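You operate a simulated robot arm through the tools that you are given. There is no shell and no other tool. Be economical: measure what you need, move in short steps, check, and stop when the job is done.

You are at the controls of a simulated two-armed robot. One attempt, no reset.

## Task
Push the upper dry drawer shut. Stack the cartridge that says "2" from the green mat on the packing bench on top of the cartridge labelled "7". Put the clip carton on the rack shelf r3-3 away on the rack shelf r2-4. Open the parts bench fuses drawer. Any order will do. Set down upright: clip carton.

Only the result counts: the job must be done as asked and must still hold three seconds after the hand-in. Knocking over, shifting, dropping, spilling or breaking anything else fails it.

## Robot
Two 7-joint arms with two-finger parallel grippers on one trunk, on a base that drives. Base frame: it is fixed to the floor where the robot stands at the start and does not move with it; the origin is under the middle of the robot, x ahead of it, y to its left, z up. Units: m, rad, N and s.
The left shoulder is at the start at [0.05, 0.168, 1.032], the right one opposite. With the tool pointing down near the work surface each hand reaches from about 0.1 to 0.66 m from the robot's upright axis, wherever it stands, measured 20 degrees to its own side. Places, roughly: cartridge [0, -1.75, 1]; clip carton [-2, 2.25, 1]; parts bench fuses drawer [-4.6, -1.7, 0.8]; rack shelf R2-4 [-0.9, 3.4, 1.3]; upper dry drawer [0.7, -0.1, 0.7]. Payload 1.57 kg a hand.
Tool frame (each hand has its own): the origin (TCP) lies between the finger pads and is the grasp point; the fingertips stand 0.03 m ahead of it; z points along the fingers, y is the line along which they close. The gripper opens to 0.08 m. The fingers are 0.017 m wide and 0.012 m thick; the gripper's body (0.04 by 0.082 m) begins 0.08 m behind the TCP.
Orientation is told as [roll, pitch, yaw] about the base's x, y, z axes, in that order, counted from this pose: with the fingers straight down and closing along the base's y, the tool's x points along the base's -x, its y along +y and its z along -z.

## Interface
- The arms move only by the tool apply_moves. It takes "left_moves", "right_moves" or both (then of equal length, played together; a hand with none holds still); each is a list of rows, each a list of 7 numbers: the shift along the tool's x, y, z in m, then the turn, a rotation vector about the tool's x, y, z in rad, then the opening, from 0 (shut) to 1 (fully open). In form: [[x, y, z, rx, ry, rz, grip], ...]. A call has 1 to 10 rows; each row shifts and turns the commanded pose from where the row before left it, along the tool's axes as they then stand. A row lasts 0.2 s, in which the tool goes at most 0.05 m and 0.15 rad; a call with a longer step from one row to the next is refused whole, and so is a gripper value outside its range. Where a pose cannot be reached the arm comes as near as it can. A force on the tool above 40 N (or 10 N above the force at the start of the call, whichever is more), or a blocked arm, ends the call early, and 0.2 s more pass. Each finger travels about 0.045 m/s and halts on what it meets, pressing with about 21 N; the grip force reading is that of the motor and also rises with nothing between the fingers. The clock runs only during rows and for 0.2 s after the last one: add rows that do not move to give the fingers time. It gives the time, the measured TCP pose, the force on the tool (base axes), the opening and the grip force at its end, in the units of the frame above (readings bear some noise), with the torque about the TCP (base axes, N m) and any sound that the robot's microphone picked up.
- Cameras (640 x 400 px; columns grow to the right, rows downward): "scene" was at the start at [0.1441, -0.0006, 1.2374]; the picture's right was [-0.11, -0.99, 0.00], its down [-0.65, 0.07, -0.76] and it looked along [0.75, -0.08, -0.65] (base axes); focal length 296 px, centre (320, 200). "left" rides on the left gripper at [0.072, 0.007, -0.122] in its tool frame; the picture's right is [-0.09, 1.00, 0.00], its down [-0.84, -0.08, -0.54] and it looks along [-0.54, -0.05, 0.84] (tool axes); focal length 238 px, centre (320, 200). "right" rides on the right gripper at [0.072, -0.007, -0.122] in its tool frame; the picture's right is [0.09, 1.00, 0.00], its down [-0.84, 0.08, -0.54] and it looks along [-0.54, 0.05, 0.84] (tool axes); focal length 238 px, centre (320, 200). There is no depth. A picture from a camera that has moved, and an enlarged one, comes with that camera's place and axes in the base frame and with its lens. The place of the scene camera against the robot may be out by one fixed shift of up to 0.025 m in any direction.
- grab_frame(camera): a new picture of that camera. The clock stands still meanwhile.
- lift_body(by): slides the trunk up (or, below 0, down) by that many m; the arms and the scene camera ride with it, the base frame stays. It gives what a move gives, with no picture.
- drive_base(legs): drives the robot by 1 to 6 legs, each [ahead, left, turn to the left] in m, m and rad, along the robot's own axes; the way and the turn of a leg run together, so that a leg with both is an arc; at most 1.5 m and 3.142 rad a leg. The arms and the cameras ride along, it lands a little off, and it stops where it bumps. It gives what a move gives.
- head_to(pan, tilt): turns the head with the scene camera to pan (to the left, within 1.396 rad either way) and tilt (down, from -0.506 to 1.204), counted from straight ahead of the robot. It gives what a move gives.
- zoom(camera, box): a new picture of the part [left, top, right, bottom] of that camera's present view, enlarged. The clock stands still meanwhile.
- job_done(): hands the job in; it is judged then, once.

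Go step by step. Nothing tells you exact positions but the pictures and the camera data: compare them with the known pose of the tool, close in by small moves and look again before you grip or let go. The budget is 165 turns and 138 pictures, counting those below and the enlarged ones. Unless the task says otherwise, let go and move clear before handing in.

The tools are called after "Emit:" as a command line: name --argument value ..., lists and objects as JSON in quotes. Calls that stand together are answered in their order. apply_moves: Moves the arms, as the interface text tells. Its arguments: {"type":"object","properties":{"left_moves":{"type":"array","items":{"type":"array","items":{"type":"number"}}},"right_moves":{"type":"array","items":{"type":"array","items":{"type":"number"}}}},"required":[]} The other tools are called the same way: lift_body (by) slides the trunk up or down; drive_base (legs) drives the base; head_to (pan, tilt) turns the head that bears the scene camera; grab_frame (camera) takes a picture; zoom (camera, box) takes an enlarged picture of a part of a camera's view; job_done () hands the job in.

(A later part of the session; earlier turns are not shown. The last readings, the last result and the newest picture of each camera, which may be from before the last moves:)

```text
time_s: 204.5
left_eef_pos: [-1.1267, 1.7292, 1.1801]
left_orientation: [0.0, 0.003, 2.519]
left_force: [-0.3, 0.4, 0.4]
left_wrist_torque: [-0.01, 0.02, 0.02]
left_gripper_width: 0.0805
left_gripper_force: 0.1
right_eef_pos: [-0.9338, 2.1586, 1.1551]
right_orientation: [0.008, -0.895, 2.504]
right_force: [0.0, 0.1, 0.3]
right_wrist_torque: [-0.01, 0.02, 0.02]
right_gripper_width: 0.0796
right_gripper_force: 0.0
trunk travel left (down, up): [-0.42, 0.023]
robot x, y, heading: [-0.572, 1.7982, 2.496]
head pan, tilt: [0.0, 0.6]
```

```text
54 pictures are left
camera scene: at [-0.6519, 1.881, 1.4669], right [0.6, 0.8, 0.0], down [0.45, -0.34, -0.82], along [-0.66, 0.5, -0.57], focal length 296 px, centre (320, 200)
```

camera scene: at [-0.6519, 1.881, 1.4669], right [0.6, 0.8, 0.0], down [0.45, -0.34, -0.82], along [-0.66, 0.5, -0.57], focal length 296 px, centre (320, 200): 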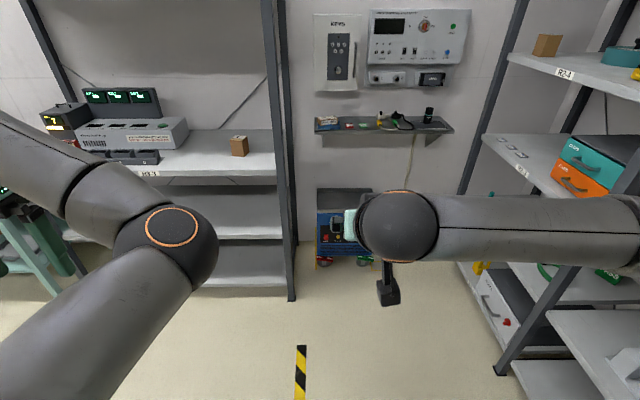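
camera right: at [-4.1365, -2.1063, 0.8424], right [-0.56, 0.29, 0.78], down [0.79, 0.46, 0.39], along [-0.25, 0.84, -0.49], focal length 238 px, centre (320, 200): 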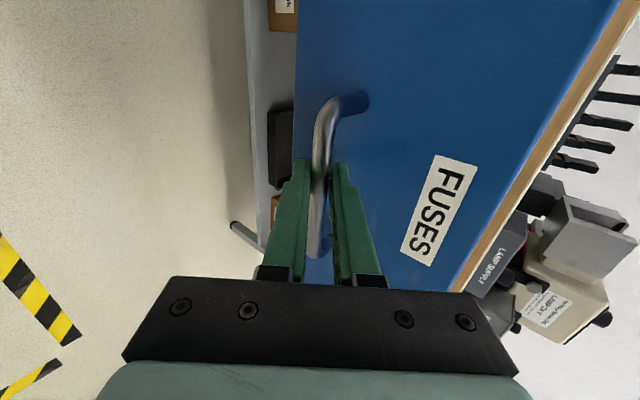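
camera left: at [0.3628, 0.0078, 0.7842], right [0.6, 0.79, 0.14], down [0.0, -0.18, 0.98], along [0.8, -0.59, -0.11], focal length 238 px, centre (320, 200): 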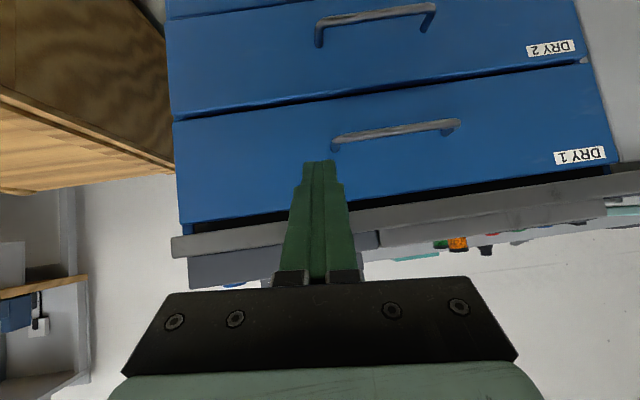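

Right hand is shaped. I'll tuck the left hand back, then drive a path around the cabinet corner to the rack front.

Emit:
apply_moves --left_moves '[[0.035, 0, 0, 0, 0, 0, 1], [0.035, 0, 0, 0, 0, 0, 1]]'

Emit:
drive_base --legs '[[0.43, 0, 0], [0.15, 0.3, 0]]'

Emit:
grab_frame --camera "scene"

Emit:
grab_frame --camera "right"

```text
time_s: 205.1
left_eef_pos: [-1.0679, 1.6845, 1.18]
left_orientation: [0.002, 0.002, 2.519]
left_force: [-0.2, -0.7, 0.3]
left_wrist_torque: [-0.04, -0.02, 0.0]
left_gripper_width: 0.0798
left_gripper_force: 0.1
left hand out of reach, approached as far as the arm can: row 2
right_eef_pos: [-0.9337, 2.158, 1.1534]
right_orientation: [0.009, -0.897, 2.505]
right_force: [-0.7, 0.0, -1.3]
right_wrist_torque: [0.0, -0.01, 0.03]
right_gripper_width: 0.0802
right_gripper_force: 0.0
trunk travel left (down, up): [-0.42, 0.023]
robot x, y, heading: [-0.5674, 1.7974, 2.496]
head pan, tilt: [0.0, 0.6]
```

```text
time_s: 210.4
left_eef_pos: [-1.7055, 1.7859, 1.1805]
left_orientation: [0.001, 0.001, 2.535]
left_force: [0.3, -0.5, 0.4]
left_wrist_torque: [0.01, -0.03, -0.03]
left_gripper_width: 0.0801
left_gripper_force: 0.0
right_eef_pos: [-1.5787, 2.2589, 1.1539]
right_orientation: [0.009, -0.898, 2.519]
right_force: [-0.2, 0.7, 0.5]
right_wrist_torque: [-0.01, 0.01, 0.0]
right_gripper_width: 0.0798
right_gripper_force: 0.2
trunk travel left (down, up): [-0.42, 0.023]
robot x, y, heading: [-1.2061, 1.9008, 2.513]
head pan, tilt: [0.0, 0.6]
```

```text
53 pictures are left
camera scene: at [-1.2924, 1.9858, 1.4669], right [0.59, 0.81, 0.0], down [0.46, -0.33, -0.83], along [-0.67, 0.49, -0.57], focal length 296 px, centre (320, 200)
```

scene: 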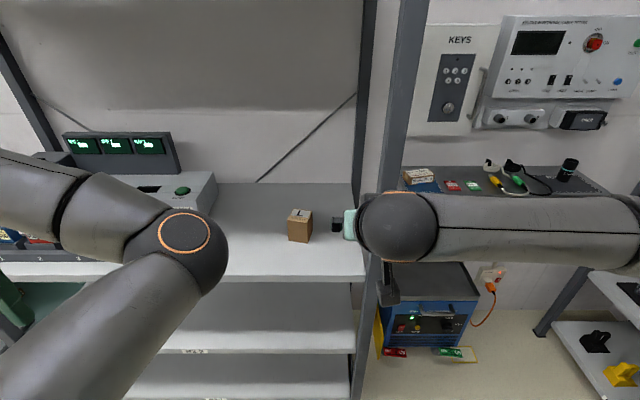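

```text
52 pictures are left
camera right: at [-1.4605, 2.1832, 1.174], right [-0.53, -0.85, -0.07], down [-0.12, 0.0, 0.99], along [-0.84, 0.53, -0.1], focal length 238 px, centre (320, 200)
```

right: 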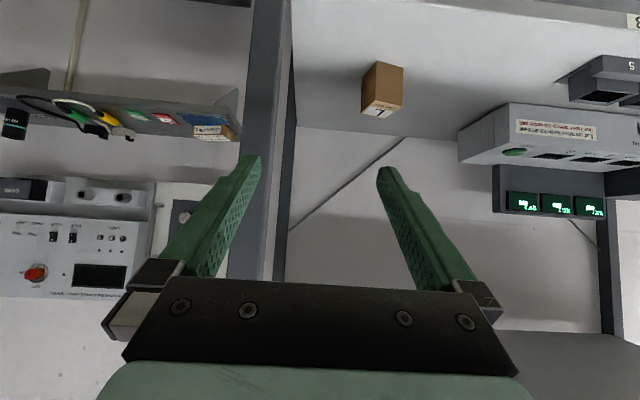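

I'm in position. I'll lower the trunk so the hand is at carton height, shift left and re-measure.

Emit:
lift_body --by -0.21

Emit:
apply_moves --right_moves '[[0, 0.03, 0, 0, 0, 0, 1], [0, 0.03, 0, 0, 0, 0, 1], [0, 0.03, 0, 0, 0, 0, 1], [0, 0.025, 0, 0, 0, 0, 1]]'

Emit:
grab_frame --camera "right"

Emit:
grab_frame --camera "scene"

```text
time_s: 212.7
left_eef_pos: [-1.7059, 1.7844, 0.9702]
left_orientation: [0.001, 0.002, 2.532]
left_force: [-0.4, -0.1, -0.5]
left_wrist_torque: [0.0, -0.01, -0.02]
left_gripper_width: 0.0802
left_gripper_force: 0.1
right_eef_pos: [-1.5772, 2.2595, 0.9435]
right_orientation: [0.008, -0.898, 2.518]
right_force: [-0.7, 0.1, 0.4]
right_wrist_torque: [-0.01, 0.01, -0.02]
right_gripper_width: 0.0797
right_gripper_force: 0.1
trunk travel left (down, up): [-0.21, 0.233]
robot x, y, heading: [-1.2087, 1.9044, 2.507]
head pan, tilt: [0.0, 0.6]
```

```text
time_s: 213.7
left_eef_pos: [-1.7071, 1.7852, 0.9707]
left_orientation: [0.002, 0.002, 2.535]
left_force: [0.4, 0.3, 0.6]
left_wrist_torque: [-0.03, 0.02, 0.01]
left_gripper_width: 0.0798
left_gripper_force: 0.2
right_eef_pos: [-1.6447, 2.1651, 0.945]
right_orientation: [0.009, -0.897, 2.516]
right_force: [-0.8, 0.1, -1.0]
right_wrist_torque: [0.01, -0.01, 0.03]
right_gripper_width: 0.0799
right_gripper_force: 0.0
trunk travel left (down, up): [-0.21, 0.233]
robot x, y, heading: [-1.2073, 1.9004, 2.511]
head pan, tilt: [0.0, 0.6]
```

```text
51 pictures are left
camera right: at [-1.5271, 2.0885, 0.9653], right [-0.53, -0.85, -0.07], down [-0.12, 0.0, 0.99], along [-0.84, 0.53, -0.1], focal length 238 px, centre (320, 200)
```

right: 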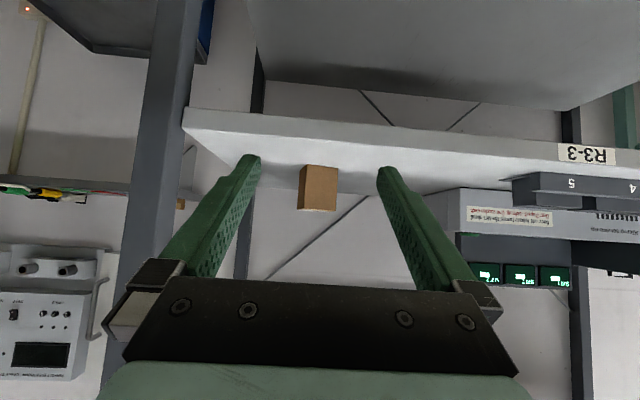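

```text
50 pictures are left
camera scene: at [-1.2922, 1.9857, 1.2569], right [0.59, 0.81, 0.0], down [0.46, -0.33, -0.83], along [-0.67, 0.49, -0.56], focal length 296 px, centre (320, 200)
```

scene: 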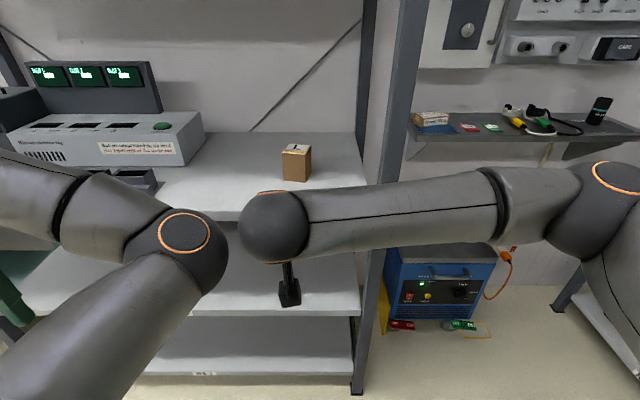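

The carton is centred laterally; its front is about 28 cm ahead of the TCP. I'll drive 7 cm closer, reach in, and watch the rack post clearance.

Emit:
drive_base --legs '[[0.07, 0, 0]]'

Emit:
apply_moves --right_moves '[[-0.019, 0, 0.036, 0, 0, 0, 1], [-0.019, 0, 0.036, 0, 0, 0, 1], [-0.019, 0, 0.036, 0, 0, 0, 1]]'

Emit:
grab_frame --camera "right"

Emit:
grab_frame --camera "scene"

```text
time_s: 214.7
left_eef_pos: [-1.7624, 1.8271, 0.9695]
left_orientation: [0.003, 0.002, 2.532]
left_force: [-0.2, -0.6, 0.2]
left_wrist_torque: [-0.01, 0.03, 0.01]
left_gripper_width: 0.0798
left_gripper_force: 0.1
right_eef_pos: [-1.7015, 2.2071, 0.944]
right_orientation: [0.01, -0.894, 2.516]
right_force: [-0.1, 0.2, -0.1]
right_wrist_torque: [0.02, 0.0, 0.04]
right_gripper_width: 0.08
right_gripper_force: 0.0
trunk travel left (down, up): [-0.21, 0.233]
robot x, y, heading: [-1.2627, 1.9431, 2.508]
head pan, tilt: [0.0, 0.6]
```

```text
time_s: 215.5
left_eef_pos: [-1.7622, 1.8263, 0.9701]
left_orientation: [0.001, 0.0, 2.534]
left_force: [-0.1, 0.1, 0.8]
left_wrist_torque: [0.0, 0.0, -0.02]
left_gripper_width: 0.0799
left_gripper_force: 0.0
right_eef_pos: [-1.7979, 2.2768, 0.9233]
right_orientation: [0.007, -0.898, 2.516]
right_force: [0.6, 0.1, -0.5]
right_wrist_torque: [-0.01, -0.01, 0.01]
right_gripper_width: 0.08
right_gripper_force: 0.1
trunk travel left (down, up): [-0.21, 0.233]
robot x, y, heading: [-1.2656, 1.9424, 2.504]
head pan, tilt: [0.0, 0.6]
```

```text
49 pictures are left
camera right: at [-1.6805, 2.2008, 0.9438], right [-0.53, -0.85, -0.07], down [-0.12, 0.0, 0.99], along [-0.84, 0.53, -0.1], focal length 238 px, centre (320, 200)
```

right: 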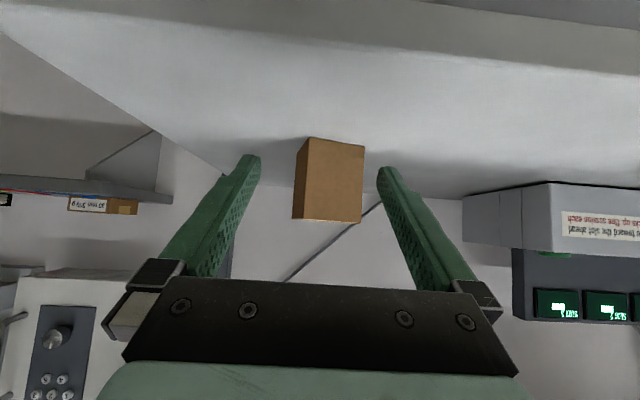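

```text
48 pictures are left
camera scene: at [-1.3484, 2.0273, 1.2569], right [0.59, 0.81, 0.0], down [0.46, -0.33, -0.82], along [-0.66, 0.49, -0.57], focal length 296 px, centre (320, 200)
```

scene: 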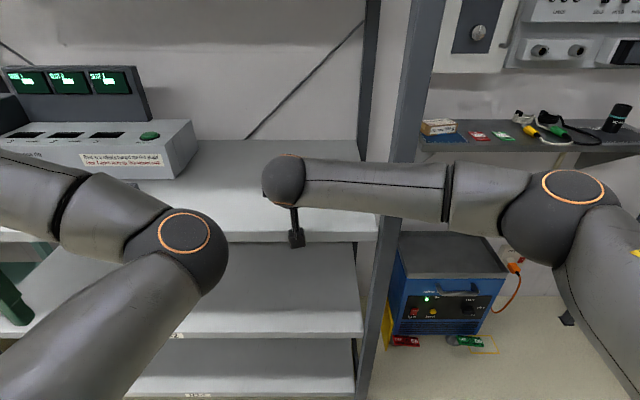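

Emit:
zoom --camera "scene" --box '[340, 100, 500, 260]'

Emit:
head_to --pan -0.6 --tilt 0.85

Emit:
grab_frame --camera "scene"

```text
2.50 times, centred on (420, 180) of scene
camera zoom: at [-1.3484, 2.0273, 1.2569], right [0.59, 0.81, 0.0], down [0.46, -0.33, -0.82], along [-0.66, 0.49, -0.57], focal length 741 px, centre (70, 250)
```

zoom: 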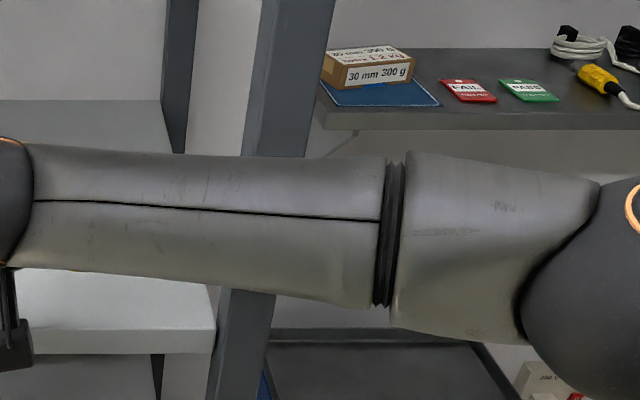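

```text
time_s: 216.5
left_eef_pos: [-1.7624, 1.8274, 0.9697]
left_orientation: [0.001, 0.002, 2.533]
left_force: [0.7, -0.1, 0.5]
left_wrist_torque: [0.0, 0.01, 0.01]
left_gripper_width: 0.08
left_gripper_force: 0.0
right_eef_pos: [-1.7973, 2.2759, 0.924]
right_orientation: [0.008, -0.895, 2.517]
right_force: [0.6, -0.2, -0.2]
right_wrist_torque: [0.01, 0.01, -0.01]
right_gripper_width: 0.0804
right_gripper_force: 0.2
trunk travel left (down, up): [-0.21, 0.233]
robot x, y, heading: [-1.2613, 1.9451, 2.505]
head pan, tilt: [-0.6, 0.85]
```

```text
46 pictures are left
camera scene: at [-1.3029, 2.0487, 1.236], right [0.94, 0.33, 0.0], down [0.25, -0.71, -0.66], along [-0.22, 0.62, -0.75], focal length 296 px, centre (320, 200)
```

scene: 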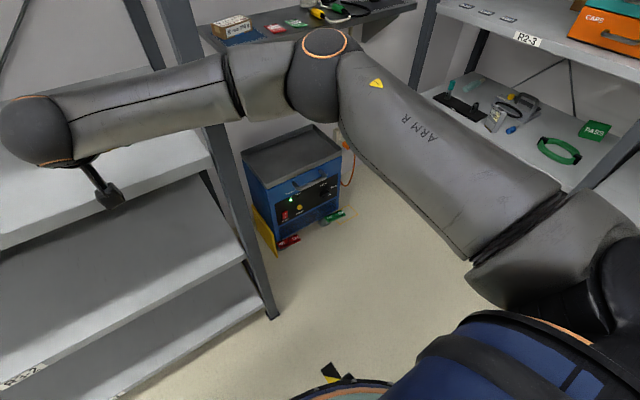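

The forearm is too close to the rack post. I'll retract, sidestep 20 cm left so the arm reaches in beside the post, and realign.

Emit:
apply_moves --right_moves '[[0.019, 0, -0.036, 0, 0, 0, 1], [0.019, 0, -0.036, 0, 0, 0, 1], [0.019, 0, -0.036, 0, 0, 0, 1]]'

Emit:
drive_base --legs '[[-0.03, 0.2, 0]]'

Emit:
apply_moves --right_moves '[[0, -0.04, 0, 0, 0, 0, 1], [0, -0.04, 0, 0, 0, 0, 1], [0, -0.04, 0, 0, 0, 0, 1], [0, -0.04, 0, 0, 0, 0, 1], [0, -0.03, 0, 0, 0, 0, 1]]'

Emit:
grab_frame --camera "right"

Emit:
grab_frame --camera "scene"

```text
time_s: 217.3
left_eef_pos: [-1.7617, 1.8268, 0.9711]
left_orientation: [0.001, 0.001, 2.533]
left_force: [0.4, -0.4, -0.4]
left_wrist_torque: [0.01, 0.03, 0.03]
left_gripper_width: 0.0799
left_gripper_force: 0.0
right_eef_pos: [-1.699, 2.2078, 0.9444]
right_orientation: [0.011, -0.897, 2.515]
right_force: [0.1, 0.1, -0.8]
right_wrist_torque: [0.01, -0.04, 0.01]
right_gripper_width: 0.08
right_gripper_force: 0.0
trunk travel left (down, up): [-0.21, 0.233]
robot x, y, heading: [-1.2612, 1.9435, 2.508]
head pan, tilt: [-0.6, 0.85]
```

```text
time_s: 219.7
left_eef_pos: [-1.8593, 1.6492, 0.9707]
left_orientation: [0.002, 0.002, 2.529]
left_force: [-0.4, 0.6, -0.2]
left_wrist_torque: [-0.02, -0.01, -0.01]
left_gripper_width: 0.0803
left_gripper_force: 0.0
right_eef_pos: [-1.7948, 2.0278, 0.9439]
right_orientation: [0.009, -0.897, 2.514]
right_force: [-0.1, 0.0, -0.7]
right_wrist_torque: [-0.02, -0.01, 0.01]
right_gripper_width: 0.0802
right_gripper_force: 0.1
trunk travel left (down, up): [-0.21, 0.233]
robot x, y, heading: [-1.3617, 1.7591, 2.506]
head pan, tilt: [-0.6, 0.85]
```

```text
time_s: 220.9
left_eef_pos: [-1.8598, 1.6477, 0.9704]
left_orientation: [0.002, 0.002, 2.528]
left_force: [-0.8, -0.5, 0.4]
left_wrist_torque: [-0.05, 0.0, 0.04]
left_gripper_width: 0.0799
left_gripper_force: 0.1
right_eef_pos: [-1.6845, 2.1819, 0.9436]
right_orientation: [0.008, -0.898, 2.515]
right_force: [-0.4, -0.3, 0.0]
right_wrist_torque: [0.02, 0.02, -0.03]
right_gripper_width: 0.0799
right_gripper_force: 0.0
trunk travel left (down, up): [-0.21, 0.233]
robot x, y, heading: [-1.3631, 1.7641, 2.504]
head pan, tilt: [-0.6, 0.85]
```

```text
45 pictures are left
camera right: at [-1.5677, 2.1058, 0.9632], right [-0.53, -0.84, -0.07], down [-0.12, 0.0, 0.99], along [-0.84, 0.54, -0.1], focal length 238 px, centre (320, 200)
```

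right: 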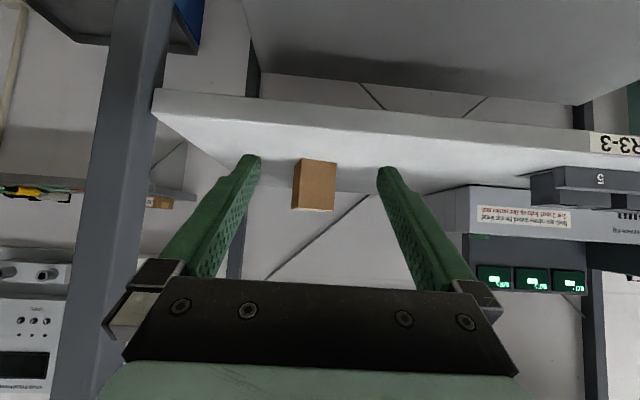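

```text
44 pictures are left
camera scene: at [-1.3978, 1.8689, 1.236], right [0.94, 0.33, 0.0], down [0.25, -0.71, -0.66], along [-0.22, 0.62, -0.75], focal length 296 px, centre (320, 200)
```

scene: 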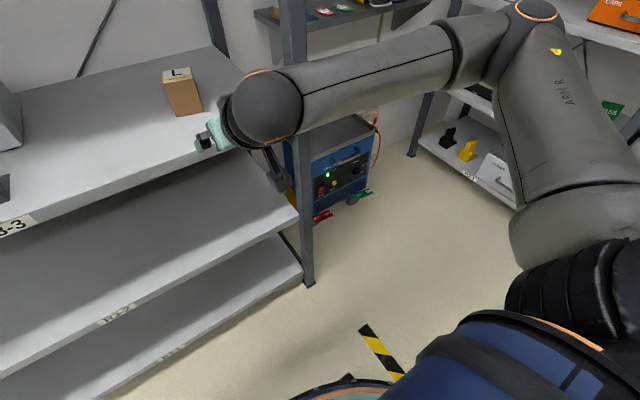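

The forearm now clears the post. I'll reach in most of the way and check.

Emit:
apply_moves --right_moves '[[-0.0205, -0.0015, 0.0348, 0, 0, 0, 1], [-0.0205, -0.0015, 0.0348, 0, 0, 0, 1], [-0.0205, -0.0015, 0.0348, 0, 0, 0, 1], [-0.0205, -0.0015, 0.0348, 0, 0, 0, 1]]'

Emit:
grab_frame --camera "right"

Emit:
grab_frame --camera "scene"

```text
time_s: 221.9
left_eef_pos: [-1.8589, 1.6484, 0.9704]
left_orientation: [0.0, 0.002, 2.53]
left_force: [0.6, 0.0, 0.3]
left_wrist_torque: [-0.03, 0.02, 0.01]
left_gripper_width: 0.0797
left_gripper_force: 0.0
right_eef_pos: [-1.8128, 2.2806, 0.9216]
right_orientation: [0.008, -0.895, 2.514]
right_force: [0.0, -0.1, 0.3]
right_wrist_torque: [0.02, 0.01, -0.03]
right_gripper_width: 0.0801
right_gripper_force: 0.0
trunk travel left (down, up): [-0.21, 0.233]
robot x, y, heading: [-1.3582, 1.7651, 2.508]
head pan, tilt: [-0.6, 0.85]
```

```text
43 pictures are left
camera right: at [-1.6949, 2.2037, 0.9419], right [-0.53, -0.84, -0.07], down [-0.12, 0.0, 0.99], along [-0.84, 0.54, -0.1], focal length 238 px, centre (320, 200)
```

right: 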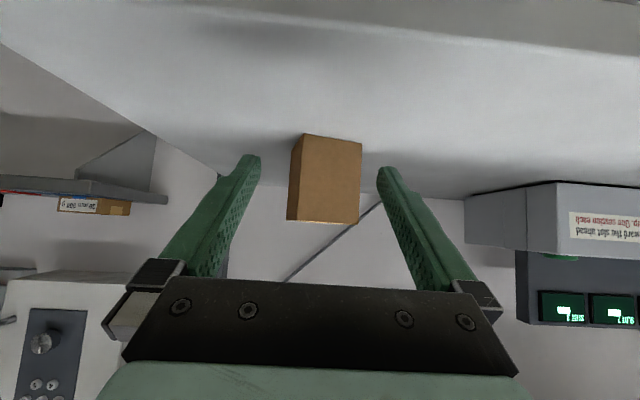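

```text
42 pictures are left
camera scene: at [-1.3982, 1.8688, 1.236], right [0.94, 0.33, 0.0], down [0.25, -0.71, -0.66], along [-0.22, 0.62, -0.75], focal length 296 px, centre (320, 200)
```

scene: 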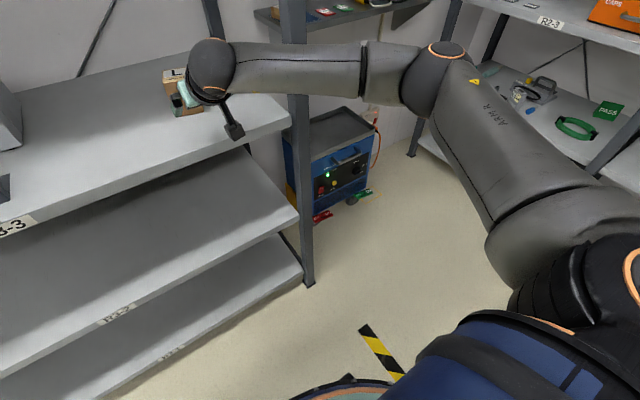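

Emit:
apply_moves --right_moves '[[-0.0166, 0.002, 0.0273, 0, 0, 0, 1], [-0.0166, 0.002, 0.0273, 0, 0, 0, 1]]'

Emit:
grab_frame --camera "right"

Emit:
zoom --camera "scene" --box '[140, 20, 340, 160]'

```text
time_s: 222.5
left_eef_pos: [-1.859, 1.6492, 0.9696]
left_orientation: [0.0, 0.0, 2.53]
left_force: [-0.1, -0.1, 0.2]
left_wrist_torque: [0.0, 0.0, 0.05]
left_gripper_width: 0.0799
left_gripper_force: 0.0
right_eef_pos: [-1.8658, 2.3126, 0.913]
right_orientation: [0.007, -0.898, 2.515]
right_force: [0.1, 0.4, 0.0]
right_wrist_torque: [-0.03, -0.01, 0.0]
right_gripper_width: 0.0799
right_gripper_force: 0.1
trunk travel left (down, up): [-0.21, 0.233]
robot x, y, heading: [-1.3606, 1.7643, 2.508]
head pan, tilt: [-0.6, 0.85]
```

```text
41 pictures are left
camera right: at [-1.7484, 2.2364, 0.9336], right [-0.53, -0.84, -0.07], down [-0.12, 0.0, 0.99], along [-0.84, 0.54, -0.1], focal length 238 px, centre (320, 200)
```

right: 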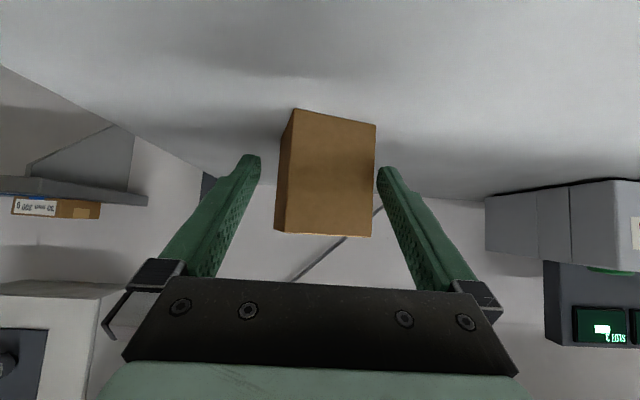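

```text
2.86 times, centred on (240, 90) of scene
camera zoom: at [-1.3983, 1.8688, 1.236], right [0.94, 0.33, 0.0], down [0.25, -0.71, -0.66], along [-0.22, 0.62, -0.75], focal length 846 px, centre (549, 514)
```

zoom: 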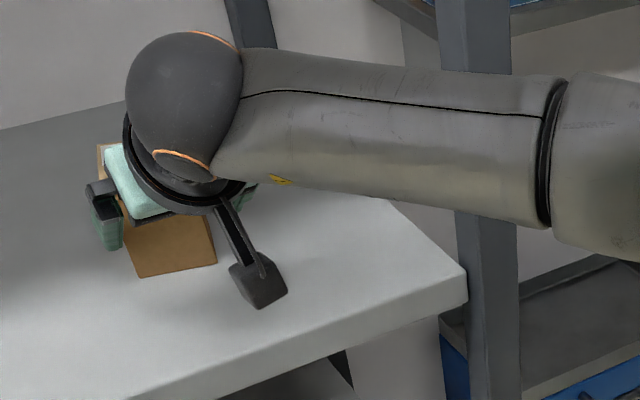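

The carton is slightly left of centre; I'll shift 7 mm left, advance the last 3.7 cm and check.

Emit:
apply_moves --right_moves '[[0, 0.007, 0, 0, 0, 0, 1], [-0.0115, 0, 0.0145, 0, 0, 0, 1], [-0.0115, 0, 0.0145, 0, 0, 0, 1], [0, 0, 0, 0, 0, 0, 1]]'

Emit:
grab_frame --camera "right"

Emit:
zoom --camera "scene" --box '[140, 20, 340, 160]'

```text
time_s: 223.5
left_eef_pos: [-1.8582, 1.6487, 0.9698]
left_orientation: [0.001, 0.002, 2.529]
left_force: [0.5, -1.0, 0.6]
left_wrist_torque: [-0.01, -0.02, 0.02]
left_gripper_width: 0.0798
left_gripper_force: 0.1
right_eef_pos: [-1.9015, 2.3301, 0.9119]
right_orientation: [0.01, -0.898, 2.514]
right_force: [-0.7, 0.1, 0.6]
right_wrist_torque: [-0.01, -0.02, 0.01]
right_gripper_width: 0.0801
right_gripper_force: 0.1
trunk travel left (down, up): [-0.21, 0.233]
robot x, y, heading: [-1.3612, 1.7625, 2.511]
head pan, tilt: [-0.6, 0.85]
```

```text
39 pictures are left
camera right: at [-1.7829, 2.2531, 0.9328], right [-0.53, -0.84, -0.07], down [-0.12, 0.0, 0.99], along [-0.84, 0.54, -0.1], focal length 238 px, centre (320, 200)
```

right: 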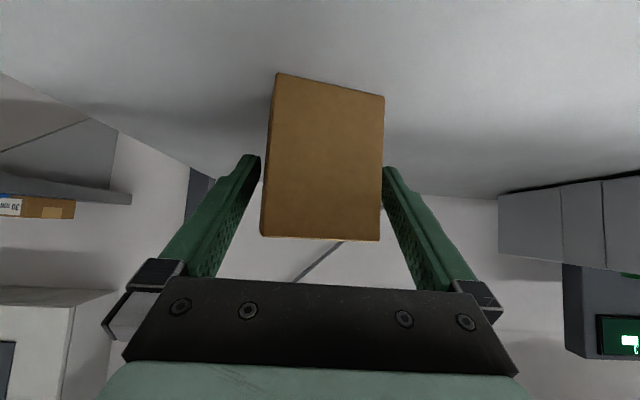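

```text
2.86 times, centred on (240, 90) of scene
camera zoom: at [-1.398, 1.8688, 1.236], right [0.94, 0.33, 0.0], down [0.25, -0.71, -0.66], along [-0.22, 0.62, -0.75], focal length 846 px, centre (549, 514)
```

zoom: 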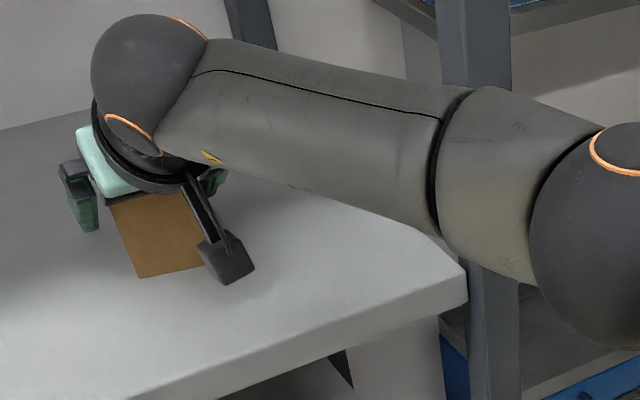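

The fingers flank the carton with the TCP about 2 cm past its front. I'll close and lift slightly.

Emit:
apply_moves --right_moves '[[0, 0, 0, 0, 0, 0, 0.8], [0, 0, 0, 0, 0, 0, 0.6], [0, 0, 0, 0, 0, 0, 0.4], [0, 0, 0, 0, 0, 0, 0], [0, 0, 0, 0, 0, 0, 0], [0, 0, 0, 0, 0, 0, 0]]'

Emit:
grab_frame --camera "right"

```text
time_s: 224.9
left_eef_pos: [-1.8585, 1.6491, 0.9695]
left_orientation: [0.001, 0.001, 2.53]
left_force: [0.0, 0.0, 0.2]
left_wrist_torque: [0.06, 0.02, 0.03]
left_gripper_width: 0.0801
left_gripper_force: 0.1
right_eef_pos: [-1.8997, 2.3296, 0.9133]
right_orientation: [0.008, -0.896, 2.513]
right_force: [-1.7, 1.2, 1.3]
right_wrist_torque: [0.05, -0.04, 0.01]
right_gripper_width: 0.0596
right_gripper_force: 20.9
trunk travel left (down, up): [-0.21, 0.233]
robot x, y, heading: [-1.3644, 1.7655, 2.509]
head pan, tilt: [-0.6, 0.85]
```

```text
37 pictures are left
camera right: at [-1.7827, 2.2531, 0.9329], right [-0.53, -0.84, -0.07], down [-0.12, 0.0, 0.99], along [-0.84, 0.54, -0.1], focal length 238 px, centre (320, 200)
```

right: 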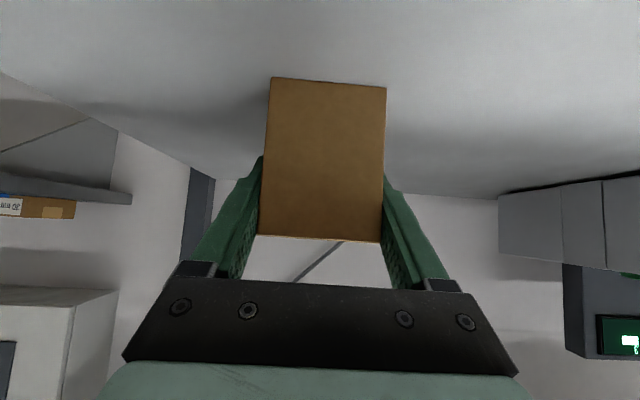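

Emit:
lift_body --by 0.05

Emit:
grab_frame --camera "right"

```text
time_s: 225.8
left_eef_pos: [-1.8573, 1.6494, 1.0206]
left_orientation: [0.003, 0.002, 2.529]
left_force: [0.1, -0.1, 0.2]
left_wrist_torque: [-0.01, -0.02, -0.01]
left_gripper_width: 0.0796
left_gripper_force: 0.0
right_eef_pos: [-1.9013, 2.3296, 0.9629]
right_orientation: [0.01, -0.895, 2.515]
right_force: [-0.6, -0.4, -1.2]
right_wrist_torque: [-0.02, 0.0, 0.0]
right_gripper_width: 0.0598
right_gripper_force: 20.7
trunk travel left (down, up): [-0.26, 0.183]
robot x, y, heading: [-1.3617, 1.7635, 2.506]
head pan, tilt: [-0.6, 0.85]
```

```text
36 pictures are left
camera right: at [-1.7829, 2.2533, 0.9825], right [-0.53, -0.84, -0.07], down [-0.12, 0.0, 0.99], along [-0.84, 0.54, -0.1], focal length 238 px, centre (320, 200)
```

right: 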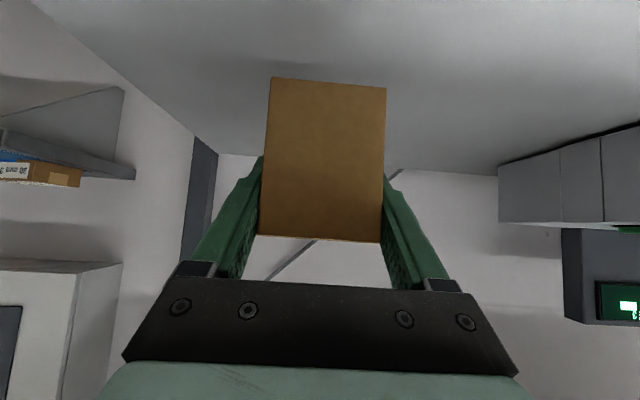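

The carton is held. I'll withdraw the arm from the shelf, then slide right out of the rack front area.

Emit:
apply_moves --right_moves '[[0.0249, 0, -0.0313, 0, 0, 0, 0], [0.0249, 0, -0.0313, 0, 0, 0, 0], [0.0249, 0, -0.0313, 0, 0, 0, 0], [0.0249, 0, -0.0313, 0, 0, 0, 0], [0.0249, 0, -0.0313, 0, 0, 0, 0], [0.0249, 0, -0.0313, 0, 0, 0, 0], [0.0093, 0, -0.0117, 0, 0, 0, 0]]'

Emit:
drive_base --legs '[[-0.04, 0, 0], [0, -0.25, 0], [-0.06, -0.25, 0]]'

Emit:
lift_body --by 0.18

Emit:
grab_frame --camera "scene"

```text
time_s: 227.4
left_eef_pos: [-1.8583, 1.6484, 1.0198]
left_orientation: [0.002, 0.003, 2.529]
left_force: [-0.8, 0.4, -0.7]
left_wrist_torque: [0.02, -0.04, 0.02]
left_gripper_width: 0.0798
left_gripper_force: 0.0
right_eef_pos: [-1.6906, 2.182, 0.9654]
right_orientation: [0.011, -0.897, 2.511]
right_force: [-0.5, 0.1, -1.0]
right_wrist_torque: [0.02, 0.0, 0.0]
right_gripper_width: 0.0599
right_gripper_force: 20.8
trunk travel left (down, up): [-0.26, 0.183]
robot x, y, heading: [-1.3598, 1.7596, 2.504]
head pan, tilt: [-0.6, 0.85]
```

```text
time_s: 233.0
left_eef_pos: [-1.4882, 1.9831, 1.0213]
left_orientation: [0.002, 0.001, 2.528]
left_force: [0.3, 0.4, 0.0]
left_wrist_torque: [0.04, 0.02, 0.0]
left_gripper_width: 0.0804
left_gripper_force: 0.1
right_eef_pos: [-1.3218, 2.5145, 0.9646]
right_orientation: [0.011, -0.896, 2.512]
right_force: [0.9, -0.1, -0.9]
right_wrist_torque: [-0.01, 0.0, 0.0]
right_gripper_width: 0.0598
right_gripper_force: 21.0
trunk travel left (down, up): [-0.26, 0.183]
robot x, y, heading: [-0.9912, 2.0938, 2.504]
head pan, tilt: [-0.6, 0.85]
```

```text
time_s: 235.0
left_eef_pos: [-1.4907, 1.9826, 1.2001]
left_orientation: [0.0, 0.002, 2.527]
left_force: [0.1, -0.6, -0.2]
left_wrist_torque: [-0.02, -0.01, 0.0]
left_gripper_width: 0.08
left_gripper_force: 0.0
right_eef_pos: [-1.3211, 2.517, 1.1447]
right_orientation: [0.01, -0.898, 2.512]
right_force: [-0.5, -0.2, -1.4]
right_wrist_torque: [-0.01, -0.01, -0.01]
right_gripper_width: 0.0598
right_gripper_force: 20.9
trunk travel left (down, up): [-0.44, 0.003]
robot x, y, heading: [-0.9879, 2.0978, 2.508]
head pan, tilt: [-0.6, 0.85]
```

```text
35 pictures are left
camera scene: at [-1.0286, 2.2026, 1.4659], right [0.95, 0.33, 0.0], down [0.24, -0.71, -0.66], along [-0.21, 0.62, -0.75], focal length 296 px, centre (320, 200)
```

scene: 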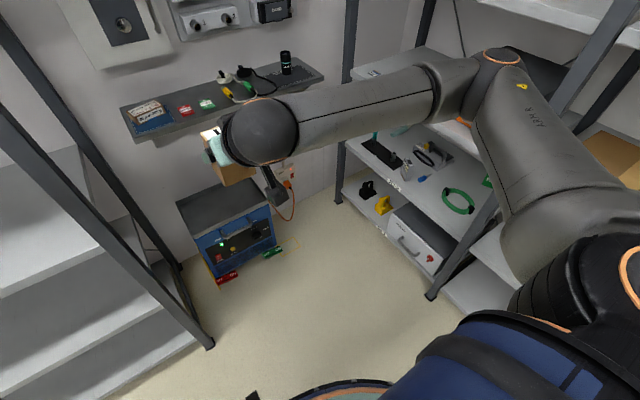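

Emit:
head_to --pan -1.1 --tilt 0.3

Emit:
grab_frame --camera "scene"

```text
time_s: 236.0
left_eef_pos: [-1.4887, 1.9841, 1.1997]
left_orientation: [0.002, 0.002, 2.525]
left_force: [-0.6, 0.1, 0.2]
left_wrist_torque: [0.0, -0.01, 0.02]
left_gripper_width: 0.0799
left_gripper_force: 0.0
right_eef_pos: [-1.3216, 2.5148, 1.1451]
right_orientation: [0.009, -0.898, 2.511]
right_force: [0.3, -0.1, -1.3]
right_wrist_torque: [0.03, 0.0, -0.02]
right_gripper_width: 0.0597
right_gripper_force: 21.2
trunk travel left (down, up): [-0.44, 0.003]
robot x, y, heading: [-0.9928, 2.0955, 2.503]
head pan, tilt: [-1.1, 0.3]
```

```text
34 pictures are left
camera scene: at [-0.9875, 2.2207, 1.5143], right [0.99, -0.17, 0.0], down [-0.05, -0.29, -0.95], along [0.16, 0.94, -0.3], focal length 296 px, centre (320, 200)
```

scene: 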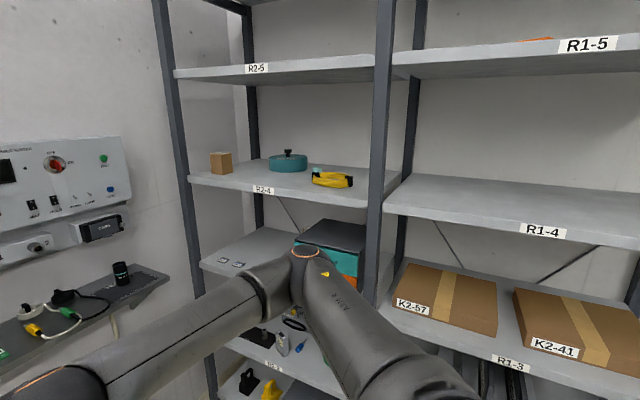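

R2-4's free spot is in the front between the box and the cable coil. I'll turn to face that rack, then raise both hands and bring the carton to the front-centre.

Emit:
drive_base --legs '[[0, 0, -1.413]]'

Emit:
apply_moves --left_moves '[[0, 0, -0.03, 0, 0, 0, 1], [0, 0, -0.03, 0, 0, 0, 1], [0, 0, -0.03, 0, 0, 0, 1], [0, 0, -0.03, 0, 0, 0, 1], [0, 0, 0, 0, 0, 0, 1], [0, 0, 0, 0, 0, 0, 1], [0, 0, 0, 0, 0, 0, 1], [0, 0, 0, 0, 0, 0, 1], [0, 0, 0, 0, 0, 0, 1], [0, 0, 0, 0, 0, 0, 1]]' --right_moves '[[-0.0313, 0, -0.0249, 0, 0, 0, 0], [-0.0313, 0, -0.0249, 0, 0, 0, 0], [-0.0313, 0, -0.0249, 0, 0, 0, 0], [-0.0313, 0, -0.0249, 0, 0, 0, 0], [-0.0274, 0, -0.0218, 0, 0, 0, 0], [0, 0.04, 0, 0, 0, 0, 0], [0, 0.04, 0, 0, 0, 0, 0], [0, 0.04, 0, 0, 0, 0, 0], [0, 0.04, 0, 0, 0, 0, 0], [0, 0.04, 0, 0, 0, 0, 0]]'

Emit:
head_to --pan 0.1 --tilt 0.35

Emit:
grab_frame --camera "scene"

```text
time_s: 239.8
left_eef_pos: [-1.1848, 2.5695, 1.2009]
left_orientation: [0.001, 0.002, 1.124]
left_force: [-0.4, -1.2, -0.6]
left_wrist_torque: [0.0, -0.01, -0.05]
left_gripper_width: 0.0799
left_gripper_force: 0.0
right_eef_pos: [-0.6327, 2.491, 1.1453]
right_orientation: [0.01, -0.897, 1.105]
right_force: [-1.1, 0.6, -0.8]
right_wrist_torque: [0.02, 0.0, 0.01]
right_gripper_width: 0.0597
right_gripper_force: 21.5
trunk travel left (down, up): [-0.44, 0.003]
robot x, y, heading: [-0.9876, 2.0955, 1.098]
head pan, tilt: [-1.1, 0.3]
```

```text
time_s: 242.0
left_eef_pos: [-1.1863, 2.5675, 1.3196]
left_orientation: [0.0, 0.002, 1.122]
left_force: [-0.9, -0.9, -0.2]
left_wrist_torque: [-0.07, -0.04, -0.02]
left_gripper_width: 0.08
left_gripper_force: 0.0
right_eef_pos: [-0.811, 2.5831, 1.3394]
right_orientation: [0.008, -0.898, 1.107]
right_force: [-0.1, 0.3, -1.0]
right_wrist_torque: [0.0, -0.05, -0.03]
right_gripper_width: 0.06
right_gripper_force: 20.8
trunk travel left (down, up): [-0.44, 0.003]
robot x, y, heading: [-0.9873, 2.0919, 1.098]
head pan, tilt: [-1.1, 0.3]
```

```text
time_s: 243.4
left_eef_pos: [-1.1852, 2.5669, 1.3197]
left_orientation: [0.001, 0.004, 1.121]
left_force: [-0.3, -0.1, -0.6]
left_wrist_torque: [0.02, -0.04, 0.0]
left_gripper_width: 0.0802
left_gripper_force: 0.0
right_eef_pos: [-0.8104, 2.5802, 1.3398]
right_orientation: [0.01, -0.899, 1.108]
right_force: [-0.2, 0.4, -1.3]
right_wrist_torque: [-0.02, 0.01, 0.0]
right_gripper_width: 0.0595
right_gripper_force: 21.2
trunk travel left (down, up): [-0.44, 0.003]
robot x, y, heading: [-0.9894, 2.0985, 1.102]
head pan, tilt: [0.099, 0.351]
```

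```text
33 pictures are left
camera scene: at [-0.9187, 2.2271, 1.5097], right [0.93, -0.36, 0.0], down [-0.13, -0.32, -0.94], along [0.34, 0.87, -0.34], focal length 296 px, centre (320, 200)
```

scene: 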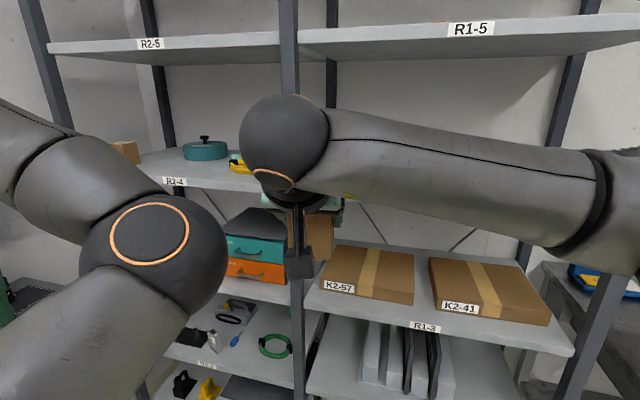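

Emit:
drive_base --legs '[[0.24, 0.4, 0.08]]'

Emit:
grab_frame --camera "scene"

Emit:
grab_frame --camera "right"

```text
time_s: 247.5
left_eef_pos: [-1.496, 2.9331, 1.3199]
left_orientation: [0.001, 0.001, 1.215]
left_force: [0.0, 0.5, -0.3]
left_wrist_torque: [0.0, 0.0, -0.04]
left_gripper_width: 0.08
left_gripper_force: 0.1
right_eef_pos: [-1.1243, 2.9835, 1.3402]
right_orientation: [0.008, -0.898, 1.2]
right_force: [0.2, -0.1, -2.4]
right_wrist_torque: [0.01, -0.03, -0.01]
right_gripper_width: 0.0597
right_gripper_force: 20.6
trunk travel left (down, up): [-0.44, 0.003]
robot x, y, heading: [-1.2627, 2.4802, 1.191]
head pan, tilt: [0.099, 0.351]
```

```text
32 pictures are left
camera scene: at [-1.1993, 2.6181, 1.5096], right [0.96, -0.28, 0.0], down [-0.1, -0.33, -0.94], along [0.26, 0.9, -0.34], focal length 296 px, centre (320, 200)
```

scene: 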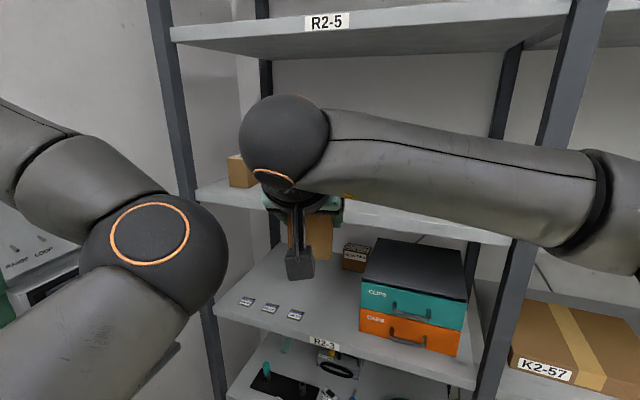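

```text
31 pictures are left
camera right: at [-1.1693, 2.8483, 1.36], right [-0.95, 0.3, -0.07], down [-0.03, 0.12, 0.99], along [0.31, 0.95, -0.1], focal length 238 px, centre (320, 200)
```

right: 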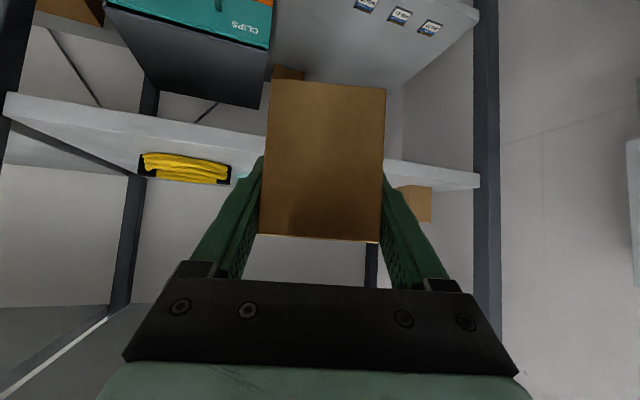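

The path straight ahead leads to the free spot. I'll drive 12 cm and then extend the arm.

Emit:
drive_base --legs '[[0.12, 0, 0]]'

Emit:
apply_moves --right_moves '[[-0.0249, 0, 0.0313, 0, 0, 0, 0], [-0.0249, 0, 0.0313, 0, 0, 0, 0], [-0.0249, 0, 0.0313, 0, 0, 0, 0], [-0.0249, 0, 0.0313, 0, 0, 0, 0]]'

Emit:
grab_frame --camera "scene"

Emit:
grab_frame --camera "right"

```text
time_s: 248.7
left_eef_pos: [-1.4539, 3.0417, 1.3186]
left_orientation: [0.002, 0.003, 1.214]
left_force: [0.2, 0.1, -0.6]
left_wrist_torque: [-0.02, 0.0, 0.0]
left_gripper_width: 0.0802
left_gripper_force: 0.0
right_eef_pos: [-1.0816, 3.0908, 1.3398]
right_orientation: [0.008, -0.893, 1.2]
right_force: [0.8, 0.0, -0.9]
right_wrist_torque: [-0.02, 0.01, -0.01]
right_gripper_width: 0.0601
right_gripper_force: 21.4
trunk travel left (down, up): [-0.44, 0.003]
robot x, y, heading: [-1.2178, 2.5918, 1.19]
head pan, tilt: [0.099, 0.351]
```

```text
time_s: 249.7
left_eef_pos: [-1.4553, 3.0421, 1.3184]
left_orientation: [0.0, 0.002, 1.216]
left_force: [0.3, -0.3, -0.3]
left_wrist_torque: [0.0, -0.02, -0.06]
left_gripper_width: 0.0799
left_gripper_force: 0.0
right_eef_pos: [-1.0275, 3.2369, 1.3394]
right_orientation: [0.004, -0.896, 1.208]
right_force: [-0.1, 0.3, -2.3]
right_wrist_torque: [-0.03, 0.01, -0.01]
right_gripper_width: 0.0597
right_gripper_force: 21.0
trunk travel left (down, up): [-0.44, 0.003]
robot x, y, heading: [-1.2149, 2.5909, 1.19]
head pan, tilt: [0.099, 0.351]
```

```text
30 pictures are left
camera scene: at [-1.1582, 2.7264, 1.5096], right [0.96, -0.28, 0.0], down [-0.09, -0.33, -0.94], along [0.26, 0.9, -0.34], focal length 296 px, centre (320, 200)
```

scene: 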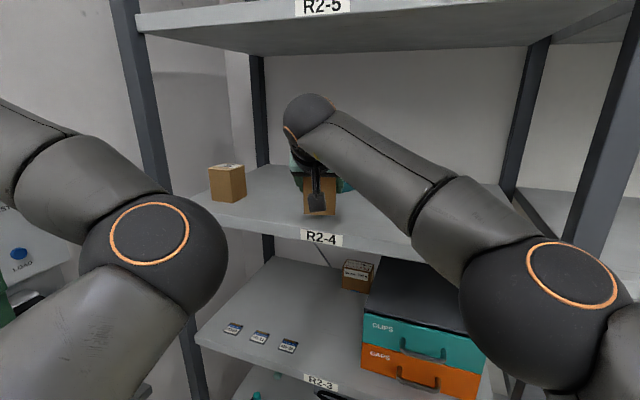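

```text
29 pictures are left
camera right: at [-1.0715, 3.1043, 1.3592], right [-0.95, 0.3, -0.07], down [-0.04, 0.12, 0.99], along [0.3, 0.95, -0.1], focal length 238 px, centre (320, 200)
```

right: 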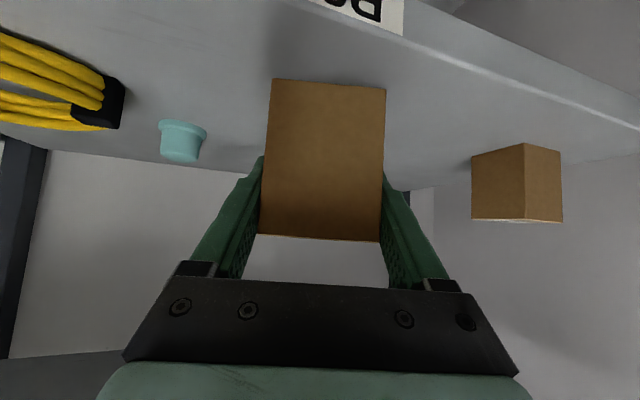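

The carton is just over the shelf edge. I'll go 8 cm further in, then lower most of the way.

Emit:
apply_moves --right_moves '[[-0.0249, 0, 0.0313, 0, 0, 0, 0], [-0.0249, 0, 0.0313, 0, 0, 0, 0], [0.0117, 0, 0.0093, 0, 0, 0, 0], [0.0117, 0, 0.0093, 0, 0, 0, 0]]'

Emit:
grab_frame --camera "scene"

Emit:
grab_frame --camera "right"

```text
time_s: 250.7
left_eef_pos: [-1.4548, 3.0383, 1.3197]
left_orientation: [0.002, 0.0, 1.214]
left_force: [0.3, 0.7, 0.0]
left_wrist_torque: [-0.04, 0.0, 0.02]
left_gripper_width: 0.08
left_gripper_force: 0.1
right_eef_pos: [-1.0033, 3.25, 1.2926]
right_orientation: [0.009, -0.9, 1.199]
right_force: [-0.2, -0.6, 15.6]
right_wrist_torque: [0.06, -0.19, 0.15]
right_gripper_width: 0.0598
right_gripper_force: 20.9
right hand out of reach, approached as far as the arm can: row 1, 2
trunk travel left (down, up): [-0.44, 0.003]
robot x, y, heading: [-1.221, 2.5909, 1.19]
head pan, tilt: [0.099, 0.351]
```

```text
28 pictures are left
camera scene: at [-1.1569, 2.723, 1.5101], right [0.96, -0.28, 0.0], down [-0.09, -0.33, -0.94], along [0.26, 0.9, -0.34], focal length 296 px, centre (320, 200)
```

scene: 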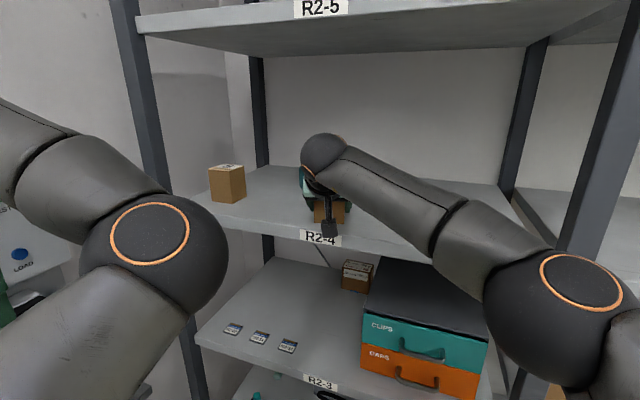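

```text
27 pictures are left
camera right: at [-1.0472, 3.1148, 1.3115], right [-0.95, 0.3, -0.07], down [-0.03, 0.11, 0.99], along [0.31, 0.95, -0.1], focal length 238 px, centre (320, 200)
```

right: 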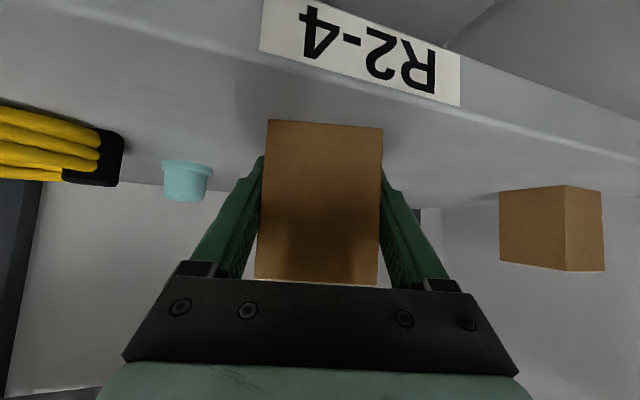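

The carton already rests on the shelf, its front about 4–5 cm behind the edge, pressing with 15 N. I'll ease the pressure slightly before letting go.

Emit:
apply_moves --right_moves '[[-0.003, 0, -0.0024, 0, 0, 0, 0], [0, 0, 0, 0, 0, 0, 0]]'

Emit:
grab_frame --camera "right"

Emit:
zoom --camera "scene" --box '[240, 120, 400, 260]'

```text
time_s: 251.3
left_eef_pos: [-1.453, 3.0403, 1.3203]
left_orientation: [0.002, -0.001, 1.215]
left_force: [0.8, -0.2, 0.1]
left_wrist_torque: [0.0, 0.0, 0.0]
left_gripper_width: 0.0802
left_gripper_force: 0.0
right_eef_pos: [-1.003, 3.249, 1.2919]
right_orientation: [0.008, -0.894, 1.199]
right_force: [0.7, -2.3, 4.6]
right_wrist_torque: [0.05, -0.19, -0.06]
right_gripper_width: 0.0598
right_gripper_force: 20.5
trunk travel left (down, up): [-0.44, 0.003]
robot x, y, heading: [-1.2151, 2.5886, 1.192]
head pan, tilt: [0.099, 0.351]
```

```text
26 pictures are left
camera right: at [-1.0472, 3.1158, 1.3127], right [-0.95, 0.3, -0.07], down [-0.03, 0.12, 0.99], along [0.31, 0.95, -0.1], focal length 238 px, centre (320, 200)
```

right: 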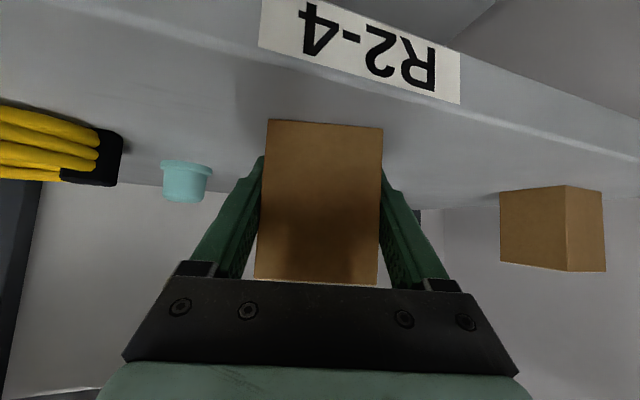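

```text
2.86 times, centred on (320, 190) of scene
camera zoom: at [-1.1566, 2.7243, 1.5096], right [0.96, -0.28, 0.0], down [-0.09, -0.33, -0.94], along [0.26, 0.9, -0.34], focal length 846 px, centre (320, 229)
```

zoom: 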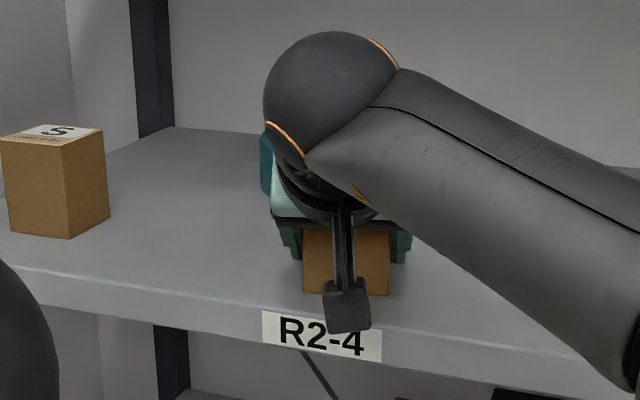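

The carton sits squarely on the shelf with light contact. I'll open the gripper.

Emit:
apply_moves --right_moves '[[0, 0, 0, 0, 0, 0, 0.85], [0, 0, 0, 0, 0, 0, 0.9], [0, 0, 0, 0, 0, 0, 1], [0, 0, 0, 0, 0, 0, 1]]'

Emit:
grab_frame --camera "right"

```text
time_s: 252.3
left_eef_pos: [-1.4537, 3.0405, 1.3208]
left_orientation: [0.002, 0.001, 1.215]
left_force: [-0.9, -0.8, 1.0]
left_wrist_torque: [0.0, 0.01, 0.01]
left_gripper_width: 0.08
left_gripper_force: 0.0
right_eef_pos: [-1.0022, 3.2506, 1.2932]
right_orientation: [0.01, -0.898, 1.199]
right_force: [0.6, -0.2, 0.3]
right_wrist_torque: [-0.01, 0.01, 0.0]
right_gripper_width: 0.08
right_gripper_force: 0.1
trunk travel left (down, up): [-0.44, 0.003]
robot x, y, heading: [-1.2195, 2.5882, 1.193]
head pan, tilt: [0.099, 0.351]
```

```text
24 pictures are left
camera right: at [-1.0471, 3.1168, 1.3133], right [-0.95, 0.3, -0.07], down [-0.03, 0.12, 0.99], along [0.31, 0.95, -0.1], focal length 238 px, centre (320, 200)
```

right: 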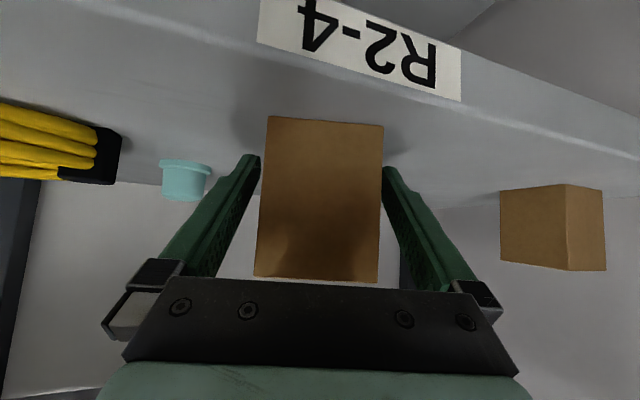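

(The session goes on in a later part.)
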